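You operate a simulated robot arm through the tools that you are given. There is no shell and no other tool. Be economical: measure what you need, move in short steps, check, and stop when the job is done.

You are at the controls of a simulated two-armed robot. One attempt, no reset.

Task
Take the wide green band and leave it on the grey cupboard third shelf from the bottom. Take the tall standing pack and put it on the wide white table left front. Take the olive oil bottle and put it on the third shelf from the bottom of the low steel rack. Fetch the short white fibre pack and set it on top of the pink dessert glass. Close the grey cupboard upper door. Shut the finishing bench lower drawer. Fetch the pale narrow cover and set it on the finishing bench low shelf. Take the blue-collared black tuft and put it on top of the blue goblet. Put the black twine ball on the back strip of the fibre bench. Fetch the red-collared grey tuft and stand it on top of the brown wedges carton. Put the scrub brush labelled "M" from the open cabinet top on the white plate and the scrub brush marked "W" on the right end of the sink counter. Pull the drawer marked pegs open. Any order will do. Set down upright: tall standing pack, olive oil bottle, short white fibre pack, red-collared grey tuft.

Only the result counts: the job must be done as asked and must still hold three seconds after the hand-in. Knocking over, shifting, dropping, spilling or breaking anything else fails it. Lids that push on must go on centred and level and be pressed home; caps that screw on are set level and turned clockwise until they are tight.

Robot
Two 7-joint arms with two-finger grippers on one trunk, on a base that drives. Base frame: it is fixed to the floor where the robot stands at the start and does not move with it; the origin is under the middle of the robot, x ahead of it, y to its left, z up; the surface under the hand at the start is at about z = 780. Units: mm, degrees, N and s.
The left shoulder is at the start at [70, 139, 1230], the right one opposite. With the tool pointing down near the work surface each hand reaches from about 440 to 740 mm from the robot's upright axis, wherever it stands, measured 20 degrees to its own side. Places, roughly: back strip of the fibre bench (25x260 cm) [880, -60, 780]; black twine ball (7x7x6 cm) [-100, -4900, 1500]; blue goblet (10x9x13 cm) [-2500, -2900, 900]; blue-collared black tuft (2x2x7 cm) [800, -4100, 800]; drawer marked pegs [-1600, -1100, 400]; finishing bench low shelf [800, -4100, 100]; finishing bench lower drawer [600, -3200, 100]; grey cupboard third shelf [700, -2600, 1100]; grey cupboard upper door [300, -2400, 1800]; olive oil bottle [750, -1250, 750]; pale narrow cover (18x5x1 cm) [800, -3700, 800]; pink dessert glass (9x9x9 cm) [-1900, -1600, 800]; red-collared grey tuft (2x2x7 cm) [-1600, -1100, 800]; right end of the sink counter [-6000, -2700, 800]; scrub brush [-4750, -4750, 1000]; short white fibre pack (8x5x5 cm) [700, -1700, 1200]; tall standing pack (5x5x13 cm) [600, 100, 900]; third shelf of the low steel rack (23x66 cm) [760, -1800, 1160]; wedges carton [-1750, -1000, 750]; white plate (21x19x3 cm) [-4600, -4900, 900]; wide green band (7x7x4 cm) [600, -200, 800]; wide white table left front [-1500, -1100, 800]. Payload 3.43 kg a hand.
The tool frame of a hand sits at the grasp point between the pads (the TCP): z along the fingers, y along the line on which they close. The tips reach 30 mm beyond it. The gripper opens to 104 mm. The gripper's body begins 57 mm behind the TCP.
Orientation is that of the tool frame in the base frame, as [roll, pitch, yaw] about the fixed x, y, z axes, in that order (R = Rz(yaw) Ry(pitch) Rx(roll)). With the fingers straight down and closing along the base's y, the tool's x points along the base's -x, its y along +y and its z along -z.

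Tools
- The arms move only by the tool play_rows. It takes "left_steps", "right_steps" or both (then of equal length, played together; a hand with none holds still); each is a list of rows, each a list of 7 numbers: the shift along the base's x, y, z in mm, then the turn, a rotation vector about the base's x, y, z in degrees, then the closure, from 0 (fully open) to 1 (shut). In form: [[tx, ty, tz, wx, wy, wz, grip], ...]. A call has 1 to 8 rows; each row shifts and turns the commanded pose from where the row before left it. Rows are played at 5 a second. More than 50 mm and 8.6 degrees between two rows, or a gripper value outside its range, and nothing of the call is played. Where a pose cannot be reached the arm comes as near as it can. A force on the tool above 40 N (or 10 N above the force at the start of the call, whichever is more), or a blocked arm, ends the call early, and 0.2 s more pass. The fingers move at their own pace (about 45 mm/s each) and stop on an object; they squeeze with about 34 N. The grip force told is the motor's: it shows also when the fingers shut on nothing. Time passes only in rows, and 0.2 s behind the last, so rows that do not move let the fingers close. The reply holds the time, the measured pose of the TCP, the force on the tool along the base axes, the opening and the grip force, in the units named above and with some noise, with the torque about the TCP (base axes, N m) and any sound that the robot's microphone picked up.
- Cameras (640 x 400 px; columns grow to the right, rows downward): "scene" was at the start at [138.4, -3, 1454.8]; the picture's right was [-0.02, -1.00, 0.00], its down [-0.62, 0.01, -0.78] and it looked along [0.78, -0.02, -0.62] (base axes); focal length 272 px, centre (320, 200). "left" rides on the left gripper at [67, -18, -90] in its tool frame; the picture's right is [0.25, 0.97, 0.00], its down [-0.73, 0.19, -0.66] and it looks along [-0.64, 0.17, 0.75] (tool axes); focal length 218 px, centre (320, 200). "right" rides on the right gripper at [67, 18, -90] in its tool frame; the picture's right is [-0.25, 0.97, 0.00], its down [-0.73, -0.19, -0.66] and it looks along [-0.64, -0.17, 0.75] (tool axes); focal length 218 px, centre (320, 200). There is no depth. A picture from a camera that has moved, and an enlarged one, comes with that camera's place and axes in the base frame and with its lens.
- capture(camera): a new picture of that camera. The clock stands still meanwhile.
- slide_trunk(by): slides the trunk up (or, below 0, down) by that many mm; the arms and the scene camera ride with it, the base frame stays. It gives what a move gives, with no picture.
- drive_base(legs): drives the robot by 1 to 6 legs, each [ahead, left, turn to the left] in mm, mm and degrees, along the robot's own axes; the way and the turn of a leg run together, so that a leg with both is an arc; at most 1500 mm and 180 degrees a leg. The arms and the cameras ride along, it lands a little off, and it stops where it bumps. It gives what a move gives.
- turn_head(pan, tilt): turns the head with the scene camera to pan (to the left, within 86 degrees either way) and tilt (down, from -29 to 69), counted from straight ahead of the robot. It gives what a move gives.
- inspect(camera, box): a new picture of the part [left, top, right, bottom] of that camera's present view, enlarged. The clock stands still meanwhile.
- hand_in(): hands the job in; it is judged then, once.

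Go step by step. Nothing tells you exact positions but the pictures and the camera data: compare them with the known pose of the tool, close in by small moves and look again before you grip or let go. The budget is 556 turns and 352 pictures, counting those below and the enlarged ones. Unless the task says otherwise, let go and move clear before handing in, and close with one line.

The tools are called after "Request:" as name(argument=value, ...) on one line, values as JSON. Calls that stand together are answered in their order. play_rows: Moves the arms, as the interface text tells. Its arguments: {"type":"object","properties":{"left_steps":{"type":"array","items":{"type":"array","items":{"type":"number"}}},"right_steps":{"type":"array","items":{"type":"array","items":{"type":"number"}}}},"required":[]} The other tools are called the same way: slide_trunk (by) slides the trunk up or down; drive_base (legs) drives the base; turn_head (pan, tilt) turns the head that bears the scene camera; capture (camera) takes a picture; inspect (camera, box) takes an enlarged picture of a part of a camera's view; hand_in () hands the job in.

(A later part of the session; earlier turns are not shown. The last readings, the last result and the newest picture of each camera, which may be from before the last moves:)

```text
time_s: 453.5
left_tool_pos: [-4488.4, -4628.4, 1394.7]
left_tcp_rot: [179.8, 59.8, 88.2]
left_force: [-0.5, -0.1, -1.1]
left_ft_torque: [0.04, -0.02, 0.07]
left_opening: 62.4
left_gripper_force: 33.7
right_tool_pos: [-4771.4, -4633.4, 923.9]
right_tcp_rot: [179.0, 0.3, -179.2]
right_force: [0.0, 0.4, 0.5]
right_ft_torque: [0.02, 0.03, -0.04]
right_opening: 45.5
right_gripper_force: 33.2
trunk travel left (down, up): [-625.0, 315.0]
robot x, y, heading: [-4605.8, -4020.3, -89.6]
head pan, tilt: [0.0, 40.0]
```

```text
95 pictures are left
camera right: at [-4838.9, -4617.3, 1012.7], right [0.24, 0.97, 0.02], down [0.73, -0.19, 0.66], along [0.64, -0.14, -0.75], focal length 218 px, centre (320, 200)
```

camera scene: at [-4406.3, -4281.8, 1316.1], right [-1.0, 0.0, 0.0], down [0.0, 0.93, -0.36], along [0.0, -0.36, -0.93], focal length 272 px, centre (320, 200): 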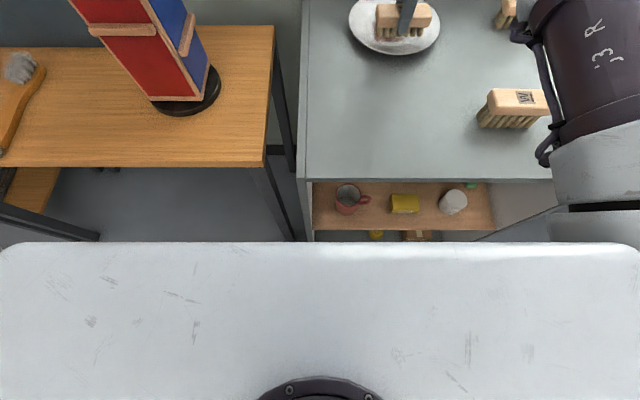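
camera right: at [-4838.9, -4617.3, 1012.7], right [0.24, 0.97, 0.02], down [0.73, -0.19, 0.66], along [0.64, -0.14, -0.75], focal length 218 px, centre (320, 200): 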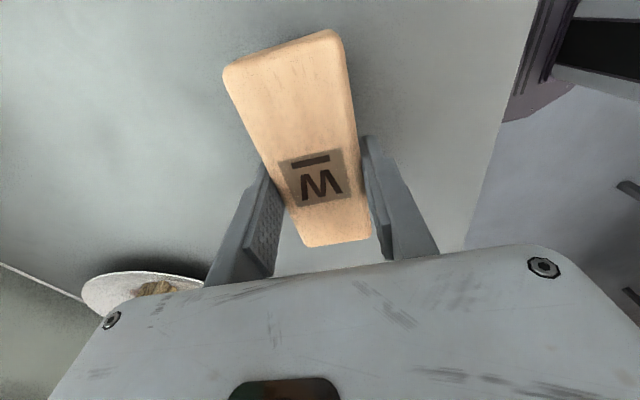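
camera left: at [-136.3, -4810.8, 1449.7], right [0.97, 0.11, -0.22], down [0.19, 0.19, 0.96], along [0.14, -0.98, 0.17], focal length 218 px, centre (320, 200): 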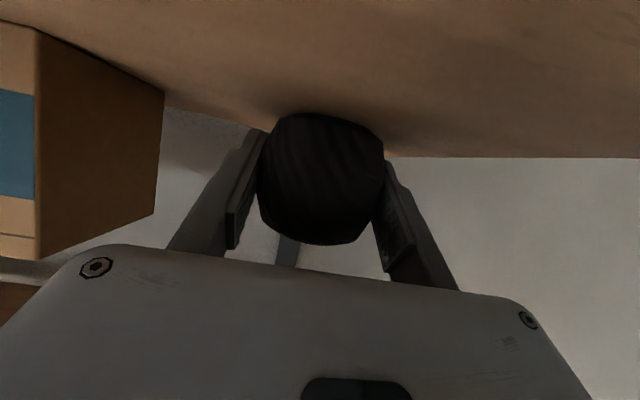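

W is gripped. I'm lifting it and driving to the sink counter's right end.

Request:
play_rows(right_steps=[[0, 0, 25, 0, 0, 0, 0.95], [0, 0, 45, 0, 0, 0, 0.95], [0, 0, 45, 0, 0, 0, 0.95], [0, 0, 35, 0, 0, 0, 0.95]])

Request:
drive_base(legs=[[-450, 0, 0], [0, 0, -90], [150, -650, 0]])

Request:
turn_head(pan=-10, tilt=25)

Request:
capture(camera="scene")

```text
time_s: 454.5
left_tool_pos: [-4485.8, -4628.0, 1392.9]
left_tcp_rot: [179.9, 59.8, 88.4]
left_force: [0.4, 0.0, 0.5]
left_ft_torque: [0.0, -0.01, -0.03]
left_opening: 61.9
left_gripper_force: 34.0
right_tool_pos: [-4771.2, -4633.9, 1074.1]
right_tcp_rot: [179.0, 0.4, -179.2]
right_force: [-0.4, -0.1, -1.9]
right_ft_torque: [0.0, 0.03, -0.02]
right_opening: 45.0
right_gripper_force: 33.5
trunk travel left (down, up): [-625.0, 315.0]
robot x, y, heading: [-4603.0, -4015.4, -89.5]
head pan, tilt: [0.0, 40.0]
```

```text
time_s: 464.3
left_tool_pos: [-5387.7, -3064.7, 1392.1]
left_tcp_rot: [179.9, 59.9, 0.4]
left_force: [0.4, -0.3, 0.5]
left_ft_torque: [0.03, -0.01, -0.02]
left_opening: 62.3
left_gripper_force: 33.8
right_tool_pos: [-5402.2, -2780.4, 1072.8]
right_tcp_rot: [178.9, 0.5, 92.8]
right_force: [0.5, 0.1, -1.6]
right_ft_torque: [-0.03, -0.04, 0.0]
right_opening: 45.4
right_gripper_force: 34.0
trunk travel left (down, up): [-625.0, 315.0]
robot x, y, heading: [-4781.3, -2923.4, -177.4]
head pan, tilt: [0.0, 40.0]
```

```text
time_s: 465.0
left_tool_pos: [-5388.4, -3062.3, 1392.5]
left_tcp_rot: [179.9, 59.8, 0.3]
left_force: [-0.1, -0.8, -0.5]
left_ft_torque: [0.0, 0.0, 0.0]
left_opening: 62.1
left_gripper_force: 34.0
right_tool_pos: [-5404.2, -2778.9, 1073.9]
right_tcp_rot: [179.1, 0.5, 92.9]
right_force: [0.3, 0.6, -1.0]
right_ft_torque: [0.0, 0.04, 0.0]
right_opening: 45.1
right_gripper_force: 34.1
trunk travel left (down, up): [-625.0, 315.0]
robot x, y, heading: [-4779.0, -2924.6, -177.8]
head pan, tilt: [-10.0, 25.0]
```

```text
94 pictures are left
camera scene: at [-4921.1, -2915.1, 1375.4], right [0.13, 0.99, 0.0], down [0.42, -0.06, -0.91], along [-0.9, 0.12, -0.42], focal length 272 px, centre (320, 200)
```

scene: 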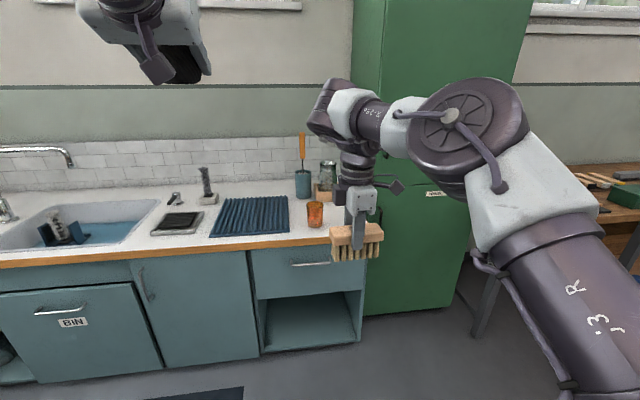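

Request:
inspect(camera="scene", box=[200, 130, 400, 270])

Request:
capture(camera="right")

```text
2.86 times, centred on (300, 200) of scene
camera zoom: at [-4921.1, -2915.1, 1375.4], right [0.13, 0.99, 0.0], down [0.42, -0.06, -0.91], along [-0.9, 0.12, -0.42], focal length 776 px, centre (377, 200)
```

zoom: 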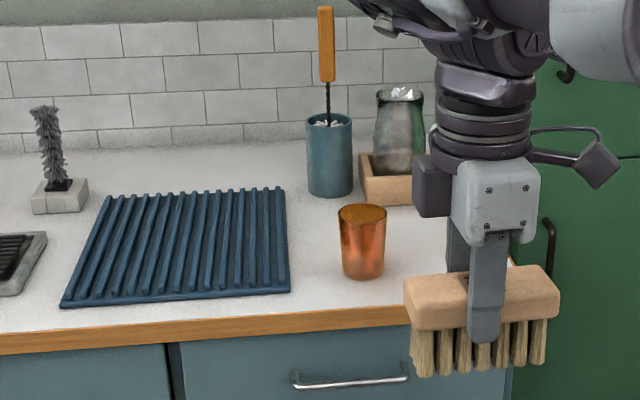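

```text
92 pictures are left
camera right: at [-5389.8, -2710.3, 1161.8], right [0.98, -0.2, 0.02], down [-0.16, -0.73, 0.66], along [-0.12, -0.65, -0.75], focal length 218 px, centre (320, 200)
```

right: 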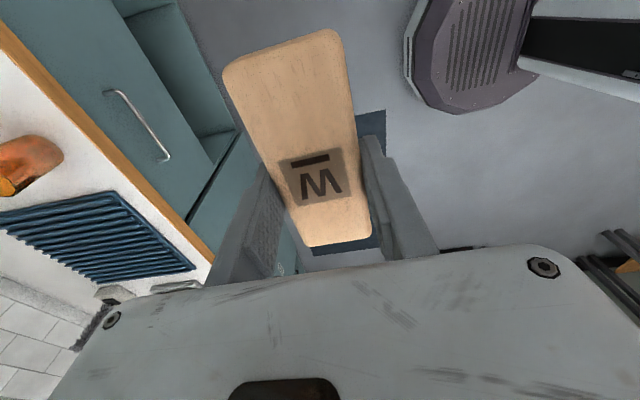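

There's free counter right of the orange tumbler, around (-5890,-2695). I'm approaching in steps.

Request:
drive_base(legs=[[0, -95, -2.2], [350, 0, 0]])

Request:
turn_head(pan=-10, tilt=40)

Request:
capture(camera="scene")

Request:
capture(camera="right")

```text
time_s: 468.0
left_tool_pos: [-5744.5, -2943.9, 1394.2]
left_tcp_rot: [179.9, 59.8, -2.0]
left_force: [0.8, 0.6, -0.5]
left_ft_torque: [0.02, -0.01, -0.03]
left_opening: 62.3
left_gripper_force: 34.0
right_tool_pos: [-5749.2, -2660.1, 1075.2]
right_tcp_rot: [179.1, 0.3, 90.6]
right_force: [-0.7, 0.6, -1.9]
right_ft_torque: [-0.02, 0.0, -0.02]
right_opening: 45.2
right_gripper_force: 33.6
trunk travel left (down, up): [-625.0, 315.0]
robot x, y, heading: [-5134.4, -2829.4, -180.2]
head pan, tilt: [-10.0, 25.0]
```

```text
time_s: 468.8
left_tool_pos: [-5745.4, -2944.0, 1391.3]
left_tcp_rot: [179.8, 59.7, -2.0]
left_force: [-0.2, -0.1, -1.2]
left_ft_torque: [0.02, 0.01, 0.0]
left_opening: 62.3
left_gripper_force: 34.0
right_tool_pos: [-5749.3, -2660.7, 1073.9]
right_tcp_rot: [179.0, 0.4, 90.6]
right_force: [0.5, -0.4, -2.0]
right_ft_torque: [0.0, 0.01, 0.01]
right_opening: 45.3
right_gripper_force: 34.2
trunk travel left (down, up): [-625.0, 315.0]
robot x, y, heading: [-5131.8, -2830.3, -179.9]
head pan, tilt: [-10.0, 40.0]
```

```text
91 pictures are left
camera scene: at [-5266.4, -2816.8, 1352.2], right [0.17, 0.98, 0.0], down [0.63, -0.11, -0.77], along [-0.75, 0.13, -0.64], focal length 272 px, centre (320, 200)
```

scene: 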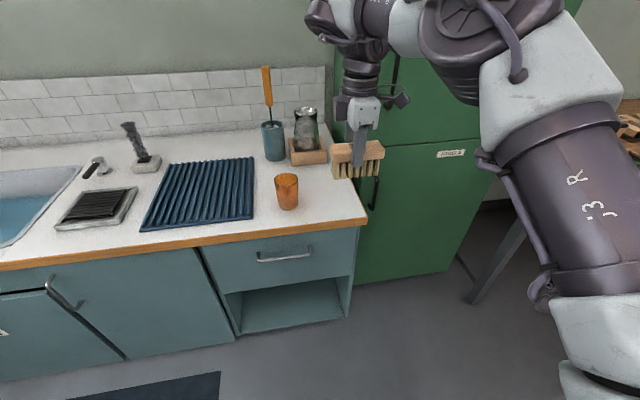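

```text
90 pictures are left
camera right: at [-5733.3, -2591.7, 1161.7], right [0.97, -0.24, 0.02], down [-0.2, -0.73, 0.66], along [-0.15, -0.64, -0.75], focal length 218 px, centre (320, 200)
```

right: 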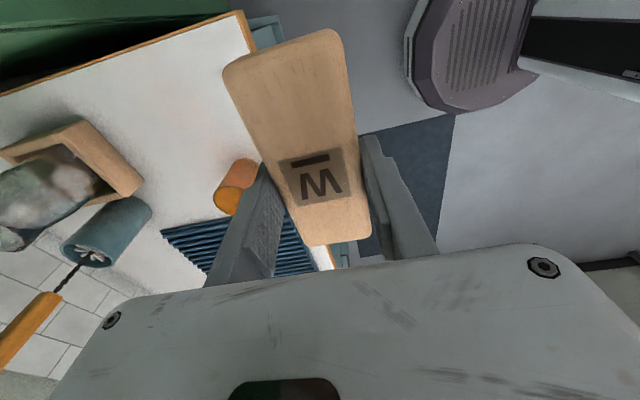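

Request:
drive_base(legs=[[138, 35, 0]])

Request:
play_rows(right_steps=[[0, 0, -40, 0, 0, 0, 0.95], [0, 0, -40, 0, 0, 0, 0.95], [0, 0, -30, 0, 0, 0, 0.95]])

Request:
capture(camera="scene")

Request:
capture(camera="right")

```text
time_s: 470.1
left_tool_pos: [-5880.3, -2979.4, 1394.6]
left_tcp_rot: [179.8, 59.9, -2.0]
left_force: [0.9, 0.3, -0.9]
left_ft_torque: [0.03, 0.02, 0.01]
left_opening: 62.1
left_gripper_force: 34.1
right_tool_pos: [-5884.6, -2694.5, 1075.1]
right_tcp_rot: [179.2, 0.4, 90.6]
right_force: [-0.9, 1.3, -1.0]
right_ft_torque: [-0.01, 0.02, -0.03]
right_opening: 45.6
right_gripper_force: 33.9
trunk travel left (down, up): [-625.0, 315.0]
robot x, y, heading: [-5272.3, -2864.2, -179.9]
head pan, tilt: [-10.0, 40.0]
```

```text
time_s: 470.9
left_tool_pos: [-5884.6, -2978.6, 1392.8]
left_tcp_rot: [179.8, 59.8, -2.0]
left_force: [-0.1, 0.1, -0.6]
left_ft_torque: [0.0, 0.03, 0.0]
left_opening: 62.0
left_gripper_force: 34.5
right_tool_pos: [-5888.1, -2696.8, 962.1]
right_tcp_rot: [178.9, 0.4, 90.5]
right_force: [0.2, -0.2, -1.4]
right_ft_torque: [-0.01, -0.02, 0.0]
right_opening: 45.6
right_gripper_force: 33.9
trunk travel left (down, up): [-625.0, 315.0]
robot x, y, heading: [-5270.2, -2865.9, -180.0]
head pan, tilt: [-10.0, 40.0]
```

```text
89 pictures are left
camera scene: at [-5405.0, -2851.6, 1352.1], right [0.17, 0.99, 0.0], down [0.63, -0.11, -0.77], along [-0.75, 0.13, -0.64], focal length 272 px, centre (320, 200)
```

scene: 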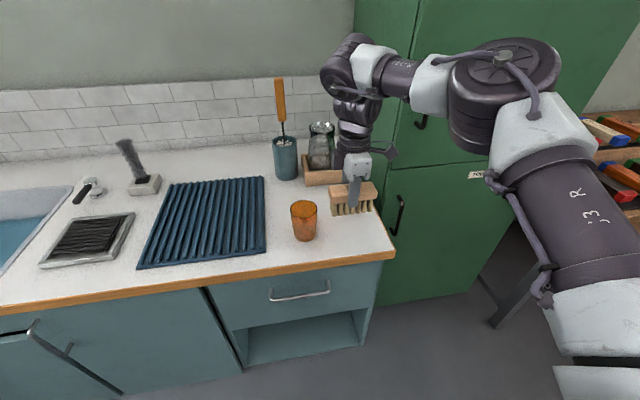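

```text
88 pictures are left
camera right: at [-5871.9, -2627.3, 1051.4], right [0.97, -0.24, 0.02], down [-0.19, -0.73, 0.66], along [-0.15, -0.64, -0.75], focal length 218 px, centre (320, 200)
```

right: 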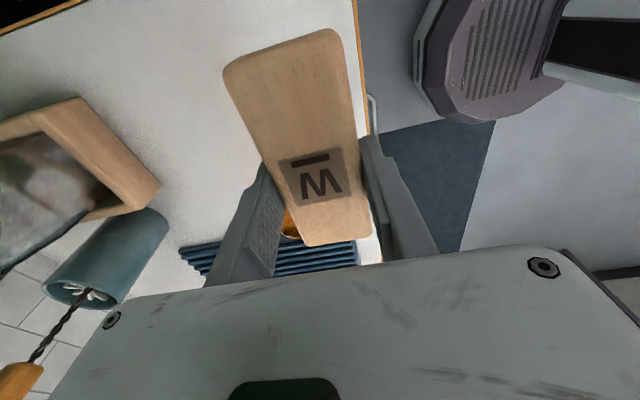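

The counter top is lower than I assumed (≈790), and the front edge is at x≈-5825. I'm moving 65 mm deeper and a bit right before lowering.

Request:
drive_base(legs=[[65, -15, 0]])

Request:
play_rows(right_steps=[[0, 0, -30, 0, 0, 0, 0.95], [0, 0, -30, 0, 0, 0, 0.95], [0, 0, -20, 0, 0, 0, 0.95], [0, 0, 0, 0, 0, 0, 0.95]])

Request:
capture(camera="scene")

Request:
capture(camera="right")

```text
time_s: 471.9
left_tool_pos: [-5944.9, -2964.5, 1396.3]
left_tcp_rot: [179.8, 60.0, -2.0]
left_force: [0.6, 0.1, -0.3]
left_ft_torque: [0.02, -0.03, -0.02]
left_opening: 62.1
left_gripper_force: 33.8
right_tool_pos: [-5949.8, -2682.0, 966.4]
right_tcp_rot: [179.2, 0.3, 90.6]
right_force: [0.1, -0.6, 0.0]
right_ft_torque: [0.0, -0.01, -0.01]
right_opening: 45.3
right_gripper_force: 33.9
trunk travel left (down, up): [-625.0, 315.0]
robot x, y, heading: [-5336.7, -2848.3, -179.9]
head pan, tilt: [-10.0, 40.0]
```

```text
time_s: 472.9
left_tool_pos: [-5946.7, -2965.4, 1395.2]
left_tcp_rot: [179.9, 59.9, -2.0]
left_force: [-0.2, 0.4, -0.7]
left_ft_torque: [-0.01, 0.01, -0.02]
left_opening: 62.3
left_gripper_force: 34.5
right_tool_pos: [-5950.2, -2680.4, 885.6]
right_tcp_rot: [179.1, 0.4, 90.6]
right_force: [0.3, 0.2, -1.5]
right_ft_torque: [-0.03, 0.01, -0.03]
right_opening: 45.4
right_gripper_force: 34.3
trunk travel left (down, up): [-625.0, 315.0]
robot x, y, heading: [-5338.2, -2850.3, -179.7]
head pan, tilt: [-10.0, 40.0]
```

```text
87 pictures are left
camera scene: at [-5467.2, -2837.0, 1352.4], right [0.17, 0.98, 0.0], down [0.63, -0.11, -0.77], along [-0.75, 0.13, -0.64], focal length 272 px, centre (320, 200)
```

scene: 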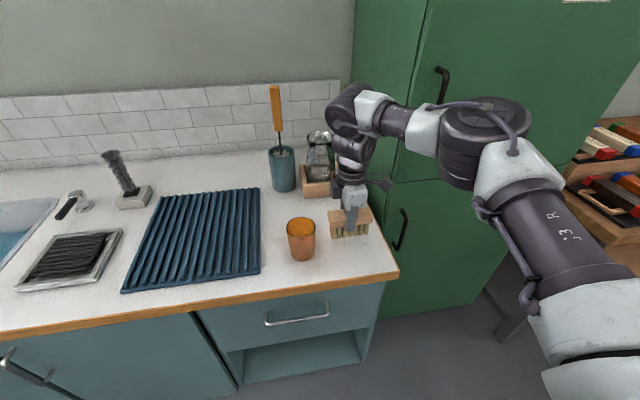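

```text
86 pictures are left
camera right: at [-5934.6, -2612.3, 972.6], right [0.97, -0.24, 0.02], down [-0.19, -0.73, 0.66], along [-0.15, -0.64, -0.75], focal length 218 px, centre (320, 200)
```

right: 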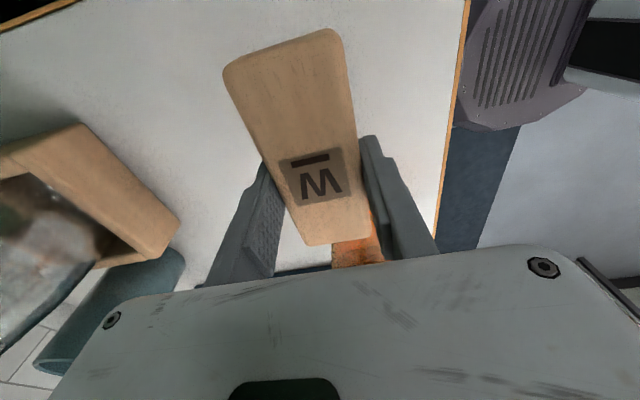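

Request:
play_rows(right_steps=[[0, 0, -10, 0, 0, 0, 0.95], [0, 0, -6, 0, 0, 0, 0.95], [0, 0, -4, 0, 0, 0, 0.95], [0, 0, -3, 0, 0, 0, 0.95], [0, 0, -3, 0, 0, 0, 0.95], [0, 0, 0, 0, 0, 0, 0.95]])

```text
time_s: 474.4
left_tool_pos: [-5947.6, -2964.4, 1394.3]
left_tcp_rot: [179.9, 59.8, -2.0]
left_force: [0.7, -0.5, -1.1]
left_ft_torque: [0.03, -0.06, 0.02]
left_opening: 62.3
left_gripper_force: 34.1
right_tool_pos: [-5950.8, -2681.1, 857.3]
right_tcp_rot: [179.0, 0.4, 90.6]
right_force: [-0.8, -1.1, -1.8]
right_ft_torque: [0.01, 0.04, 0.03]
right_opening: 45.2
right_gripper_force: 34.4
trunk travel left (down, up): [-625.0, 315.0]
robot x, y, heading: [-5334.8, -2850.1, -179.7]
head pan, tilt: [-10.0, 40.0]
```

Request:
play_rows(right_steps=[[0, 0, -4, 0, 0, 0, 0.95], [0, 0, -3, 0, 0, 0, 0.95], [0, 0, -3, 0, 0, 0, 0.95], [0, 0, -2, 0, 0, 0, 0.95], [0, 0, 0, 0, 0, 0, 0.95]])

Request:
inspect(camera="scene", box=[280, 150, 420, 270])

```text
time_s: 475.6
left_tool_pos: [-5947.0, -2964.5, 1394.8]
left_tcp_rot: [179.9, 59.9, -2.0]
left_force: [-0.3, -0.1, 0.0]
left_ft_torque: [0.02, 0.04, -0.02]
left_opening: 62.2
left_gripper_force: 34.5
right_tool_pos: [-5951.5, -2681.4, 845.7]
right_tcp_rot: [179.0, 0.5, 90.5]
right_force: [0.3, -0.5, -1.4]
right_ft_torque: [0.01, 0.0, 0.02]
right_opening: 45.1
right_gripper_force: 33.8
trunk travel left (down, up): [-625.0, 315.0]
robot x, y, heading: [-5339.8, -2852.1, -180.1]
head pan, tilt: [-10.0, 40.0]
```

```text
3.33 times, centred on (350, 210) of scene
camera zoom: at [-5468.4, -2836.8, 1352.2], right [0.17, 0.98, 0.0], down [0.63, -0.11, -0.77], along [-0.75, 0.13, -0.64], focal length 906 px, centre (220, 167)
```

zoom: 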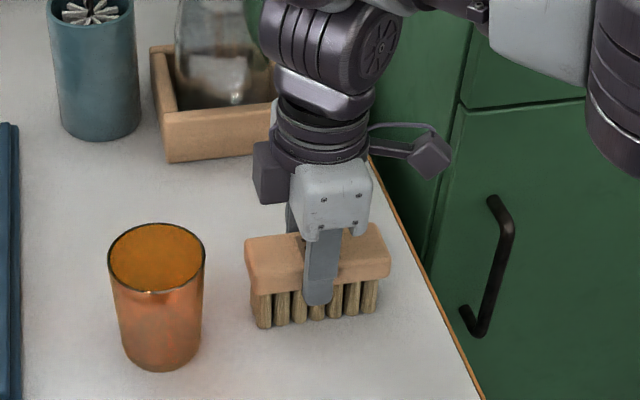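

Request:
play_rows(right_steps=[[0, 0, -4, 0, 0, 0, 0.95], [0, 0, -3, 0, 0, 0, 0.95], [0, 0, -3, 0, 0, 0, 0.95], [0, 0, -3, 0, 0, 0, 0.95], [0, 0, 0, 0, 0, 0, 0.95]])

```text
time_s: 476.8
left_tool_pos: [-5943.7, -2965.0, 1397.2]
left_tcp_rot: [179.9, 60.1, -1.9]
left_force: [-0.2, 0.1, -0.6]
left_ft_torque: [0.01, -0.01, -0.03]
left_opening: 62.3
left_gripper_force: 34.1
right_tool_pos: [-5950.5, -2681.2, 837.0]
right_tcp_rot: [179.5, 0.5, 90.6]
right_force: [-6.0, 2.6, 32.9]
right_ft_torque: [-0.17, 0.48, -0.12]
right_opening: 45.3
right_gripper_force: 33.9
trunk travel left (down, up): [-625.0, 315.0]
robot x, y, heading: [-5334.9, -2848.6, -180.0]
head pan, tilt: [-10.0, 40.0]
```

Contact. I'm easing, releasing, and lifting away.

Request:
play_rows(right_steps=[[0, 0, 4, 0, 0, 0, 0.95], [0, 0, 0, 0, 0, 0, 0.4], [0, 0, 0, 0, 0, 0, 0.35], [0, 0, 20, 0, 0, 0, 0.35], [0, 0, 40, 0, 0, 0, 0.35], [0, 0, 45, 0, 0, 0, 0.35], [0, 0, 45, 0, 0, 0, 0.35]])

Request:
inspect(camera="scene", box=[240, 130, 440, 290])

```text
time_s: 478.4
left_tool_pos: [-5945.2, -2965.9, 1396.2]
left_tcp_rot: [179.9, 59.9, -2.0]
left_force: [0.4, 0.2, 0.2]
left_ft_torque: [-0.01, 0.01, 0.0]
left_opening: 61.9
left_gripper_force: 33.6
right_tool_pos: [-5949.7, -2680.2, 987.5]
right_tcp_rot: [179.1, 0.5, 90.6]
right_force: [0.2, 0.1, 0.6]
right_ft_torque: [0.01, -0.01, -0.02]
right_opening: 67.6
right_gripper_force: 0.1
trunk travel left (down, up): [-625.0, 315.0]
robot x, y, heading: [-5337.4, -2851.8, -179.8]
head pan, tilt: [-10.0, 40.0]
```

```text
2.50 times, centred on (340, 210) of scene
camera zoom: at [-5467.1, -2837.7, 1352.3], right [0.17, 0.98, 0.0], down [0.63, -0.11, -0.77], along [-0.76, 0.13, -0.64], focal length 679 px, centre (270, 175)
```

zoom: 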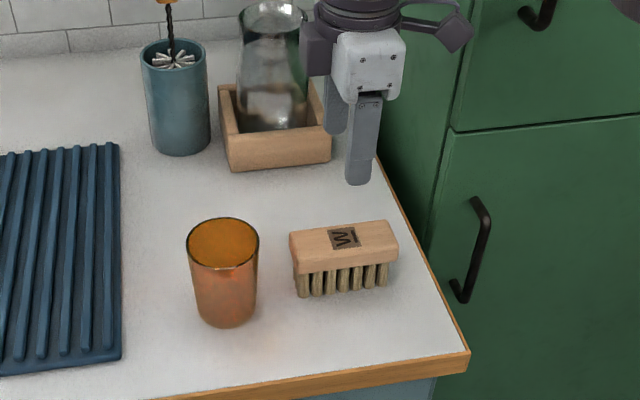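

W stands on the counter's right end. Last is the twine ball to the fibre bench's back strip: I'm driving back across the room.

Request:
drive_base(legs=[[-400, 0, 0], [0, 0, 90], [0, 0, 90], [0, -850, 0], [1450, 0, 0], [1450, 0, 0]])

Request:
turn_head(pan=0, tilt=20)

Request:
capture(camera="scene")

```text
time_s: 506.1
left_tool_pos: [-1447.9, -3599.7, 1395.1]
left_tcp_rot: [179.8, 59.9, 177.6]
left_force: [-0.2, -0.9, -1.4]
left_ft_torque: [0.0, -0.02, -0.02]
left_opening: 62.4
left_gripper_force: 34.3
right_tool_pos: [-1445.7, -3884.7, 986.9]
right_tcp_rot: [179.2, 0.3, -89.7]
right_force: [0.0, 1.1, 0.6]
right_ft_torque: [-0.01, 0.02, 0.01]
right_opening: 67.4
right_gripper_force: 0.0
trunk travel left (down, up): [-625.0, 315.0]
robot x, y, heading: [-2060.8, -3710.8, -0.6]
head pan, tilt: [-10.0, 40.0]
```

```text
time_s: 506.9
left_tool_pos: [-1447.9, -3600.3, 1394.1]
left_tcp_rot: [179.9, 59.8, 177.7]
left_force: [-0.2, 0.8, 0.1]
left_ft_torque: [0.0, 0.01, 0.02]
left_opening: 62.2
left_gripper_force: 34.8
right_tool_pos: [-1444.1, -3883.5, 986.1]
right_tcp_rot: [179.0, 0.4, -89.7]
right_force: [-0.1, -1.0, 0.8]
right_ft_torque: [0.03, 0.02, 0.01]
right_opening: 67.8
right_gripper_force: 0.0
trunk travel left (down, up): [-625.0, 315.0]
robot x, y, heading: [-2058.1, -3713.9, -0.2]
head pan, tilt: [0.0, 20.0]
```

```text
83 pictures are left
camera scene: at [-1914.3, -3712.6, 1383.5], right [0.0, -1.0, 0.0], down [-0.34, 0.0, -0.94], along [0.94, 0.0, -0.34], focal length 272 px, centre (320, 200)
```

scene: 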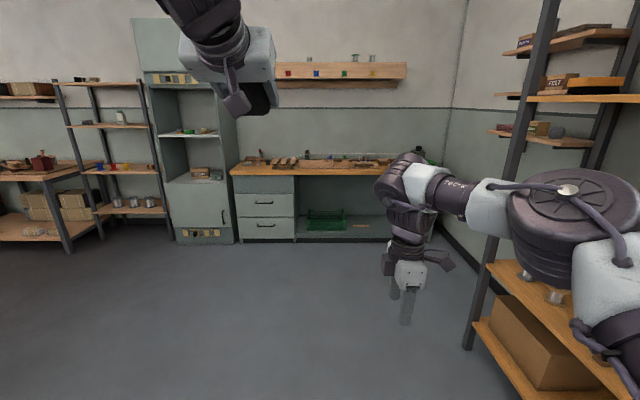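

Everything placed so far is still in order in this view. I'm continuing to the fibre bench.

Request:
drive_base(legs=[[1450, 0, 0], [0, 1500, 0], [0, 1500, 0], [0, 650, 0]])

Request:
turn_head(pan=0, tilt=35)

Request:
capture(camera="scene")

```text
time_s: 531.4
left_tool_pos: [-13.7, 48.8, 1394.2]
left_tcp_rot: [179.7, 59.9, 177.9]
left_force: [0.1, 0.7, 0.3]
left_ft_torque: [-0.03, 0.0, -0.02]
left_opening: 62.3
left_gripper_force: 33.7
right_tool_pos: [-10.0, -235.7, 987.1]
right_tcp_rot: [179.1, 0.4, -89.5]
right_force: [0.5, -0.2, -0.5]
right_ft_torque: [0.0, 0.04, -0.01]
right_opening: 67.6
right_gripper_force: 0.0
trunk travel left (down, up): [-625.0, 315.0]
robot x, y, heading: [-624.9, -67.7, 0.1]
head pan, tilt: [0.0, 20.0]
```

```text
time_s: 532.2
left_tool_pos: [-13.9, 48.9, 1394.4]
left_tcp_rot: [179.8, 59.9, 177.9]
left_force: [0.4, -0.2, -0.4]
left_ft_torque: [0.05, -0.03, -0.01]
left_opening: 61.9
left_gripper_force: 34.1
right_tool_pos: [-10.3, -234.9, 985.5]
right_tcp_rot: [179.1, 0.4, -89.4]
right_force: [-0.1, -0.2, 0.0]
right_ft_torque: [-0.01, 0.03, 0.0]
right_opening: 67.8
right_gripper_force: 0.0
trunk travel left (down, up): [-625.0, 315.0]
robot x, y, heading: [-625.3, -63.8, 0.2]
head pan, tilt: [0.0, 35.0]
```

```text
82 pictures are left
camera scene: at [-485.3, -64.9, 1359.8], right [0.0, -1.0, 0.0], down [-0.57, 0.0, -0.82], along [0.82, 0.0, -0.57], focal length 272 px, centre (320, 200)
```

scene: 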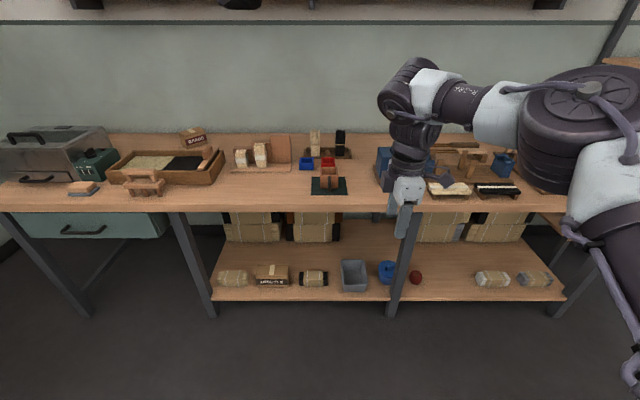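

I'm lowering the left hand with a 30° tilt and raising the right hand for clearance.

Request:
play_rows(left_steps=[[0, 0, -45, 0, 7.5, 0, 0.9], [0, 0, -45, 0, 7.5, 0, 0.9], [0, 0, -45, 0, 7.5, 0, 0.9], [0, 0, -45, 0, 7.5, 0, 0.9], [0, 0, -45, 0, 0, 0, 0.9], [0, 0, -45, 0, 0, 0, 0.9], [0, 0, -40, 0, 0, 0, 0.9]], right_steps=[[0, 0, 20, 0, 0, 0, 0.6], [0, 0, 20, 0, 0, 0, 0.6], [0, 0, 20, 0, 0, 0, 0.6], [0, 0, 20, 0, 0, 0, 0.6], [0, 0, 20, 0, 0, 0, 0.6], [0, 0, 20, 0, 0, 0, 0.6], [0, 0, 0, 0, 0, 0, 0.6]])

Request:
capture(camera="left")

Request:
inspect(camera="scene", box=[160, 110, 420, 210])

```text
time_s: 533.8
left_tool_pos: [-12.2, 48.6, 1083.6]
left_tcp_rot: [-178.9, 29.9, 178.8]
left_force: [0.5, -0.3, -0.1]
left_ft_torque: [-0.02, 0.0, -0.01]
left_opening: 62.1
left_gripper_force: 34.1
right_tool_pos: [-10.6, -234.4, 1096.4]
right_tcp_rot: [179.1, 0.6, -89.4]
right_force: [0.9, 0.3, 0.1]
right_ft_torque: [0.04, 0.0, -0.03]
right_opening: 41.7
right_gripper_force: 0.0
right hand out of reach, approached as far as the arm can: row 6
trunk travel left (down, up): [-625.0, 315.0]
robot x, y, heading: [-625.6, -64.1, 0.1]
head pan, tilt: [0.0, 35.0]
```

```text
81 pictures are left
camera left: at [-116.2, 34.1, 1127.8], right [-0.19, 0.97, -0.14], down [0.31, 0.2, 0.93], along [0.93, 0.13, -0.34], focal length 218 px, centre (320, 200)
```

left: 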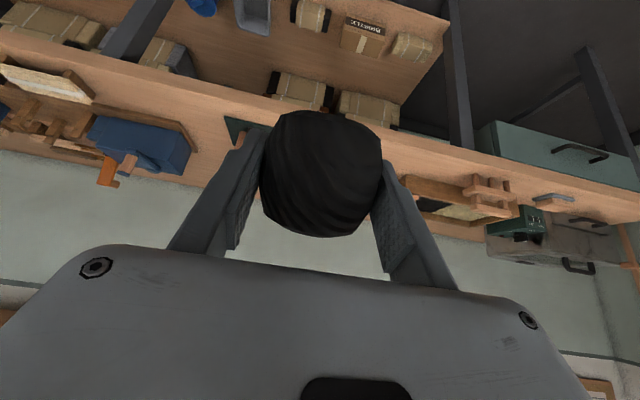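

```text
2.46 times, centred on (290, 160) of scene
camera zoom: at [-483.6, -65.3, 1359.6], right [0.0, -1.0, 0.0], down [-0.57, 0.0, -0.82], along [0.82, 0.0, -0.57], focal length 669 px, centre (394, 298)
```

zoom: 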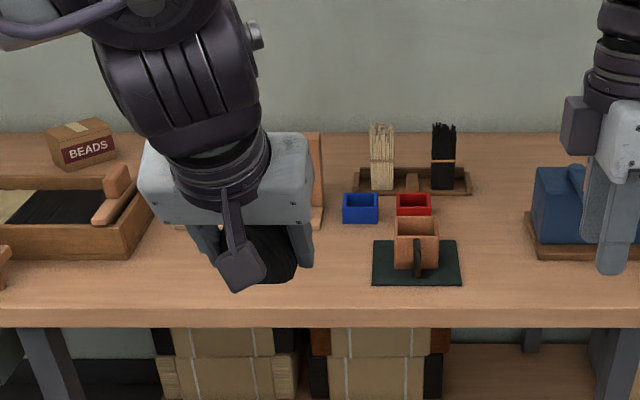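

Request:
drive_base(legs=[[640, 0, 0]])

Request:
play_rows(left_steps=[[40, 0, -15, 0, 0, 0, 0.9], [40, 0, -20, 0, 0, 0, 0.9], [40, 0, -20, 0, 0, 0, 0.9], [40, 0, -20, 0, 0, 0, 0.9], [25, 0, -20, 0, 0, 0, 0.9]])

Request:
capture(camera="scene")

Request:
capture(camera="left")

```text
time_s: 537.3
left_tool_pos: [622.9, 50.0, 1083.3]
left_tcp_rot: [-178.9, 29.9, 178.9]
left_force: [0.1, 0.1, -0.8]
left_ft_torque: [-0.01, 0.01, 0.02]
left_opening: 62.1
left_gripper_force: 33.4
right_tool_pos: [628.3, -232.4, 1096.9]
right_tcp_rot: [179.2, 0.5, -89.3]
right_force: [0.0, 0.6, 0.6]
right_ft_torque: [0.02, 0.0, 0.02]
right_opening: 41.7
right_gripper_force: 0.0
trunk travel left (down, up): [-625.0, 315.0]
robot x, y, heading: [11.4, -61.6, 0.4]
head pan, tilt: [0.0, 35.0]
```

```text
time_s: 538.5
left_tool_pos: [807.7, 39.2, 990.9]
left_tcp_rot: [-176.5, 29.7, 180.0]
left_force: [1.3, 9.1, -0.5]
left_ft_torque: [-0.55, 0.11, -0.35]
left_opening: 62.3
left_gripper_force: 34.0
right_tool_pos: [628.2, -235.9, 1095.1]
right_tcp_rot: [179.2, 0.7, -89.4]
right_force: [0.0, -1.4, -0.6]
right_ft_torque: [0.04, -0.02, 0.0]
right_opening: 41.8
right_gripper_force: 0.0
trunk travel left (down, up): [-625.0, 315.0]
robot x, y, heading: [14.4, -63.4, 0.2]
head pan, tilt: [0.0, 35.0]
```

```text
79 pictures are left
camera scene: at [153.0, -66.2, 1359.8], right [0.0, -1.0, 0.0], down [-0.57, 0.0, -0.82], along [0.82, 0.0, -0.57], focal length 272 px, centre (320, 200)
```

scene: 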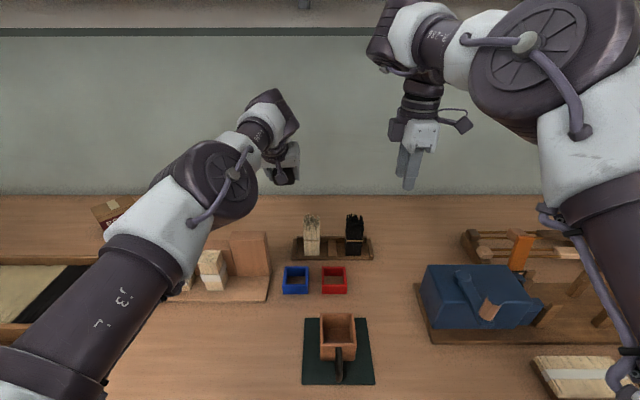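

```text
78 pictures are left
camera left: at [705.0, 27.0, 1035.1], right [-0.19, 0.97, -0.18], down [0.31, 0.23, 0.92], along [0.93, 0.12, -0.35], focal length 218 px, centre (320, 200)
```

left: 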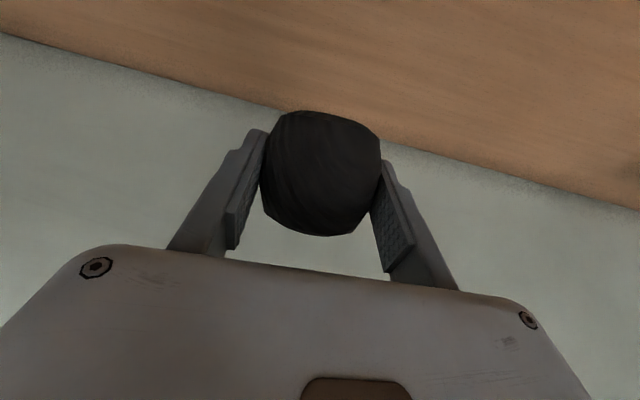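

Request:
play_rows(left_steps=[[0, 0, 0, 0, 0, 0, 0.9], [0, 0, 0, 0, 0, 0, 0.9]])

Request:
inspect(camera="scene", box=[120, 70, 380, 320])

```text
time_s: 539.1
left_tool_pos: [808.1, 49.6, 988.9]
left_tcp_rot: [-178.9, 30.0, 178.9]
left_force: [-0.3, 0.1, -0.5]
left_ft_torque: [-0.03, -0.01, -0.01]
left_opening: 61.8
left_gripper_force: 33.1
right_tool_pos: [629.3, -232.0, 1096.0]
right_tcp_rot: [179.1, 0.4, -89.4]
right_force: [-0.2, 0.7, -0.2]
right_ft_torque: [0.0, 0.01, -0.01]
right_opening: 41.8
right_gripper_force: 0.0
trunk travel left (down, up): [-625.0, 315.0]
robot x, y, heading: [13.4, -62.7, 0.1]
head pan, tilt: [0.0, 35.0]
```

```text
1.60 times, centred on (250, 195) of scene
camera zoom: at [153.5, -63.3, 1359.8], right [0.0, -1.0, 0.0], down [-0.57, 0.0, -0.82], along [0.82, 0.0, -0.57], focal length 435 px, centre (432, 208)
```

zoom: 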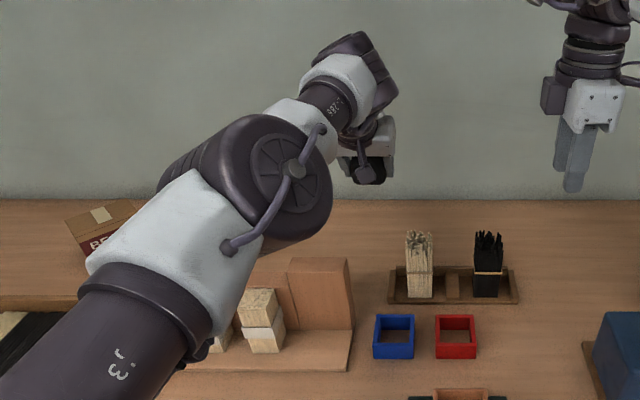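

Settled, with no contact. I'm descending toward the bench's back strip.

Request:
play_rows(left_steps=[[5, 8, -30, 0, 0, 0, 0.9], [4, 0, -35, 0, 0, 0, 0.9], [0, 0, -35, 0, 0, 0, 0.9], [0, 0, -30, 0, 0, 0, 0.9]])

Request:
inspect(camera="scene", box=[180, 120, 380, 280])

Request:
capture(camera="left")

```text
time_s: 540.1
left_tool_pos: [812.5, 56.5, 858.0]
left_tcp_rot: [-178.7, 29.9, 178.9]
left_force: [0.8, -0.2, -0.5]
left_ft_torque: [-0.02, 0.03, 0.01]
left_opening: 61.8
left_gripper_force: 34.3
left hand out of reach, approached as far as the arm can: row 2
right_tool_pos: [628.7, -233.1, 1095.7]
right_tcp_rot: [179.0, 0.4, -89.3]
right_force: [-0.1, -0.5, -0.6]
right_ft_torque: [-0.03, 0.03, -0.02]
right_opening: 41.6
right_gripper_force: 0.0
trunk travel left (down, up): [-625.0, 315.0]
robot x, y, heading: [14.4, -62.4, -0.1]
head pan, tilt: [0.0, 35.0]
```

```text
2.50 times, centred on (280, 200) of scene
camera zoom: at [154.3, -63.2, 1359.7], right [0.0, -1.0, 0.0], down [-0.57, 0.0, -0.82], along [0.82, 0.0, -0.57], focal length 679 px, centre (420, 200)
```

zoom: 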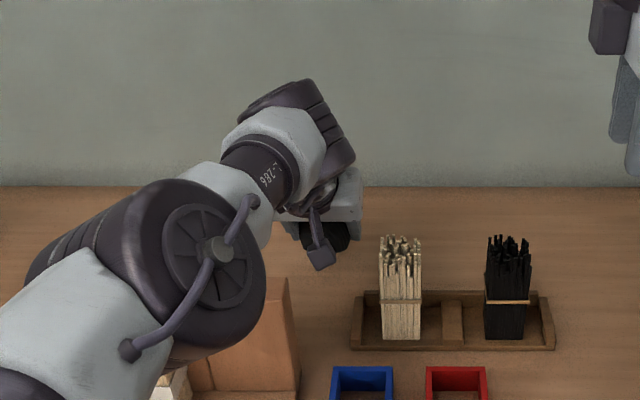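

```text
75 pictures are left
camera left: at [709.5, 42.7, 902.6], right [-0.19, 0.97, -0.14], down [0.31, 0.2, 0.93], along [0.93, 0.13, -0.34], focal length 218 px, centre (320, 200)
```

left: 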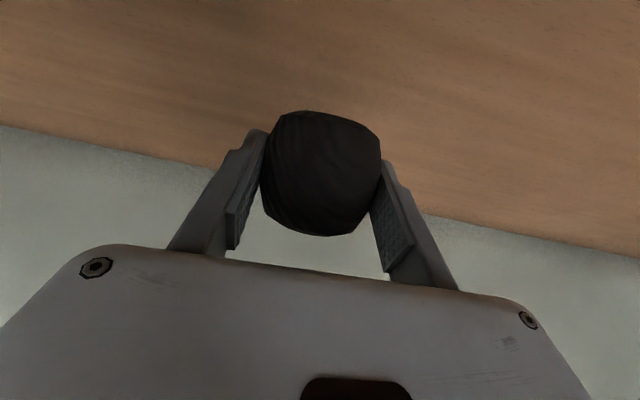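

The tuft bundles and pack backing are too close to the wrist for this spot, so I'll raise again, move 350 mm right to the empty part of the back strip near y≈-295, and set the ball there.

Request:
play_rows(left_steps=[[0, 0, 35, 0, 0, 0, 0.9], [0, 0, 40, 0, 0, 0, 0.9], [-10, 0, 40, 0, 0, 0, 0.9], [-40, 0, 45, 0, 0, 0, 0.9], [-45, 0, 20, 0, 0, 0, 0.9], [-45, 0, 0, 0, 0, 0, 0.9]])

Request:
drive_base(legs=[[0, -355, 0]])

Request:
play_rows(left_steps=[[40, 0, 0, 0, 0, 0, 0.9], [40, 0, -10, 0, 0, 0, 0.9], [40, 0, -20, 0, 0, 0, 0.9], [20, 0, -35, 0, 0, 0, 0.9]])

Request:
capture(camera="scene")

```text
refused: row 4 steps farther than a row can; nothing moved
```

```text
time_s: 542.4
left_tool_pos: [813.3, -300.6, 859.5]
left_tcp_rot: [-178.8, 29.8, 178.9]
left_force: [0.0, -0.5, -0.5]
left_ft_torque: [0.03, 0.02, 0.0]
left_opening: 62.4
left_gripper_force: 34.3
right_tool_pos: [628.4, -589.8, 1097.0]
right_tcp_rot: [179.1, 0.4, -89.5]
right_force: [-0.1, -0.4, -0.3]
right_ft_torque: [0.01, 0.0, -0.01]
right_opening: 41.6
right_gripper_force: 0.2
trunk travel left (down, up): [-625.0, 315.0]
robot x, y, heading: [14.9, -418.3, -0.0]
head pan, tilt: [0.0, 35.0]
```

```text
time_s: 543.4
left_tool_pos: [802.2, -297.5, 826.2]
left_tcp_rot: [-178.7, 30.4, 178.6]
left_force: [2.3, -2.3, 9.1]
left_ft_torque: [-0.11, -0.19, -0.08]
left_opening: 62.1
left_gripper_force: 34.8
left hand out of reach, approached as far as the arm can: row 1, 2, 3, 4
right_tool_pos: [627.3, -589.6, 1096.6]
right_tcp_rot: [179.3, 0.4, -89.6]
right_force: [-0.7, 0.3, 0.1]
right_ft_torque: [-0.02, -0.02, -0.05]
right_opening: 41.5
right_gripper_force: 0.0
trunk travel left (down, up): [-625.0, 315.0]
robot x, y, heading: [12.2, -416.5, 0.2]
head pan, tilt: [0.0, 35.0]
```

```text
74 pictures are left
camera scene: at [151.2, -418.3, 1360.3], right [0.0, -1.0, 0.0], down [-0.57, 0.0, -0.82], along [0.82, 0.0, -0.57], focal length 272 px, centre (320, 200)
```

scene: 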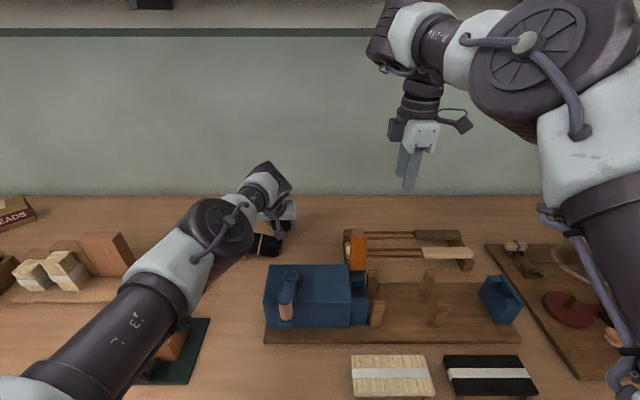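

The raise was refused while the base still moved, so the hand swept sideways at low height. I need to check for damage right away.

Request:
inspect(camera="scene", box=[100, 150, 380, 340])

Request:
capture(camera="left")

Request:
capture(camera="right")

```text
2.11 times, centred on (240, 245) of scene
camera zoom: at [151.2, -418.3, 1360.3], right [0.0, -1.0, 0.0], down [-0.57, 0.0, -0.82], along [0.82, 0.0, -0.57], focal length 572 px, centre (488, 105)
```

zoom: 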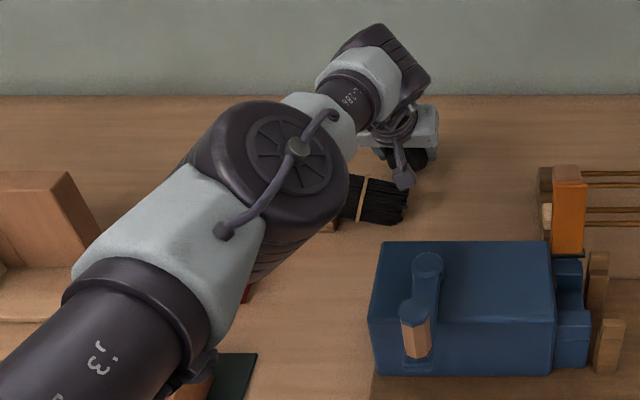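

```text
72 pictures are left
camera left: at [698.9, -310.9, 870.7], right [-0.19, 0.97, -0.15], down [0.3, 0.2, 0.93], along [0.93, 0.13, -0.33], focal length 218 px, centre (320, 200)
```

left: 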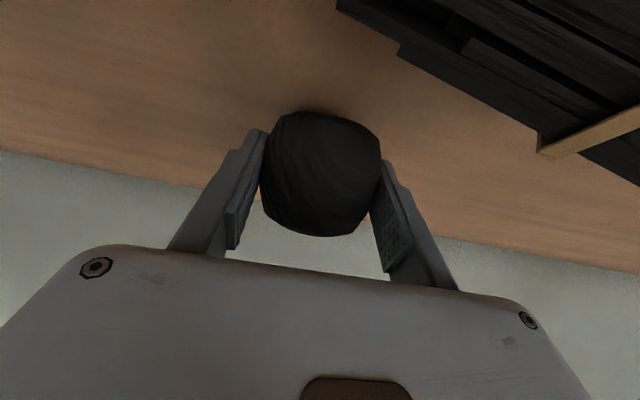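

```text
71 pictures are left
camera right: at [610.9, -656.9, 1186.2], right [-0.97, 0.25, 0.01], down [0.19, 0.73, 0.66], along [0.15, 0.64, -0.75], focal length 218 px, centre (320, 200)
```

right: 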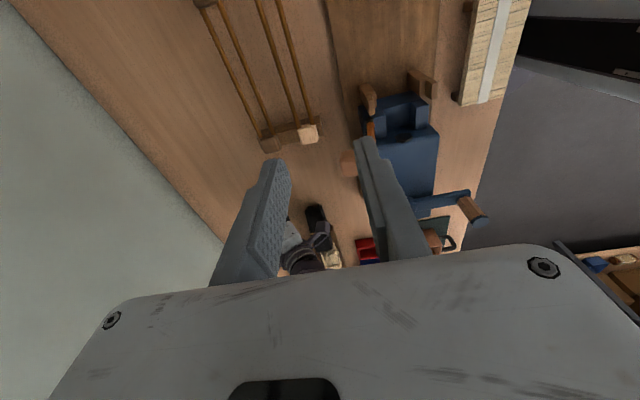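

Both bundles in the little tray were tipped over, so I'll restore them. First I set the ball down here (it's in contact with the bench at x≈807, inside the strip) and lift straight up.

Request:
play_rows(left_steps=[[0, 0, 1, 0, 0, 0, 0.9], [0, 0, 0, 0, 0, 0, 0.35], [0, 0, 0, 0, 0, 0, 0.28], [0, 0, 0, 0, 0, 0, 0.25]])

Request:
capture(camera="left")

```text
time_s: 544.4
left_tool_pos: [801.7, -296.4, 821.9]
left_tcp_rot: [-178.8, 29.8, 178.8]
left_force: [-0.1, -0.3, -0.7]
left_ft_torque: [-0.03, 0.0, 0.01]
left_opening: 78.3
left_gripper_force: 0.0
right_tool_pos: [628.7, -588.9, 1096.4]
right_tcp_rot: [179.2, 0.3, -89.5]
right_force: [0.8, -0.3, 0.7]
right_ft_torque: [0.0, 0.02, 0.05]
right_opening: 41.5
right_gripper_force: 0.0
trunk travel left (down, up): [-625.0, 315.0]
robot x, y, heading: [15.6, -420.6, 0.2]
head pan, tilt: [0.0, 35.0]
```

```text
70 pictures are left
camera left: at [699.0, -309.9, 867.8], right [-0.19, 0.97, -0.14], down [0.31, 0.2, 0.93], along [0.93, 0.13, -0.34], focal length 218 px, centre (320, 200)
```

left: 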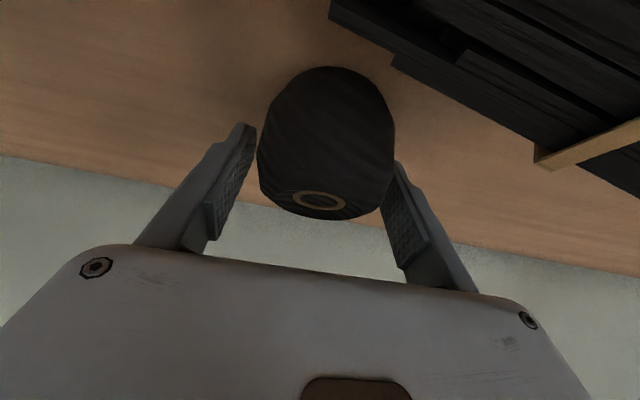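

Request:
play_rows(left_steps=[[0, 3, 0, 0, 0, 0, 0.2], [-8, 0, 14, 0, 0, 0, 0.2], [-12, 0, 22, 0, 0, 0, 0.2], [-15, 0, 30, 0, 0, 0, 0.2], [-15, 0, 40, 0, 0, 0, 0.2], [-15, 0, 40, 0, 0, 0, 0.2], [-10, 0, 45, 0, 0, 0, 0.2]])

Request:
capture(camera="scene")

Request:
capture(camera="left")

```text
time_s: 546.0
left_tool_pos: [723.9, -292.4, 1017.2]
left_tcp_rot: [-178.9, 30.0, 178.6]
left_force: [-0.1, -0.5, 0.2]
left_ft_torque: [0.04, 0.03, 0.02]
left_opening: 83.1
left_gripper_force: 0.0
right_tool_pos: [626.6, -589.3, 1098.5]
right_tcp_rot: [179.1, 0.5, -89.5]
right_force: [0.0, 0.2, 0.1]
right_ft_torque: [0.03, -0.02, 0.06]
right_opening: 41.7
right_gripper_force: 0.0
trunk travel left (down, up): [-625.0, 315.0]
robot x, y, heading: [11.4, -414.4, -0.0]
head pan, tilt: [0.0, 35.0]
```

```text
69 pictures are left
camera scene: at [151.3, -419.3, 1360.0], right [0.0, -1.0, 0.0], down [-0.57, 0.0, -0.82], along [0.82, 0.0, -0.57], focal length 272 px, centre (320, 200)
```

scene: 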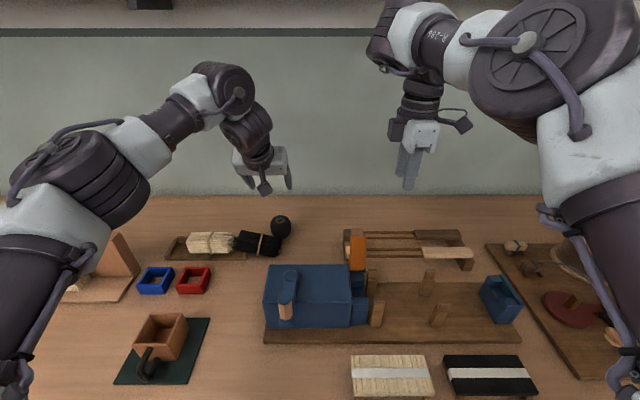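

```text
68 pictures are left
camera left: at [621.8, -306.8, 1060.3], right [-0.19, 0.97, -0.14], down [0.31, 0.2, 0.93], along [0.93, 0.13, -0.34], focal length 218 px, centre (320, 200)
```

left: 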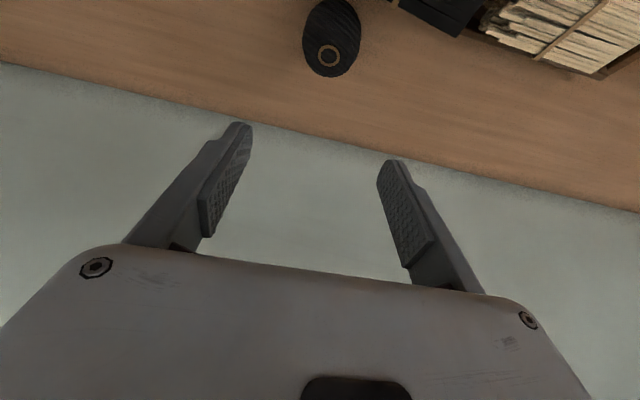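

Request:
inspect(camera="scene", box=[140, 200, 310, 300])

```text
3.76 times, centred on (225, 250) of scene
camera zoom: at [151.3, -419.3, 1360.0], right [0.0, -1.0, 0.0], down [-0.57, 0.0, -0.82], along [0.82, 0.0, -0.57], focal length 1023 px, centre (678, 12)
```

zoom: 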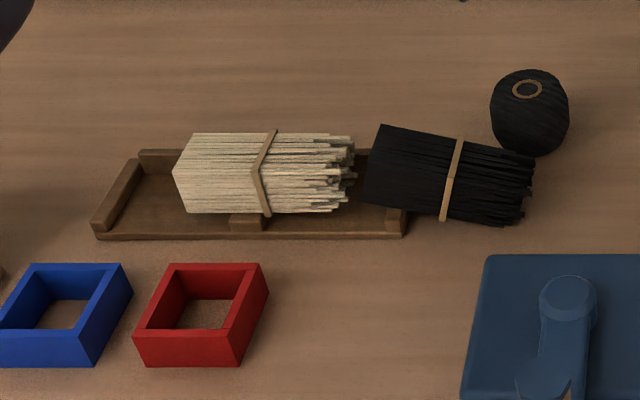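

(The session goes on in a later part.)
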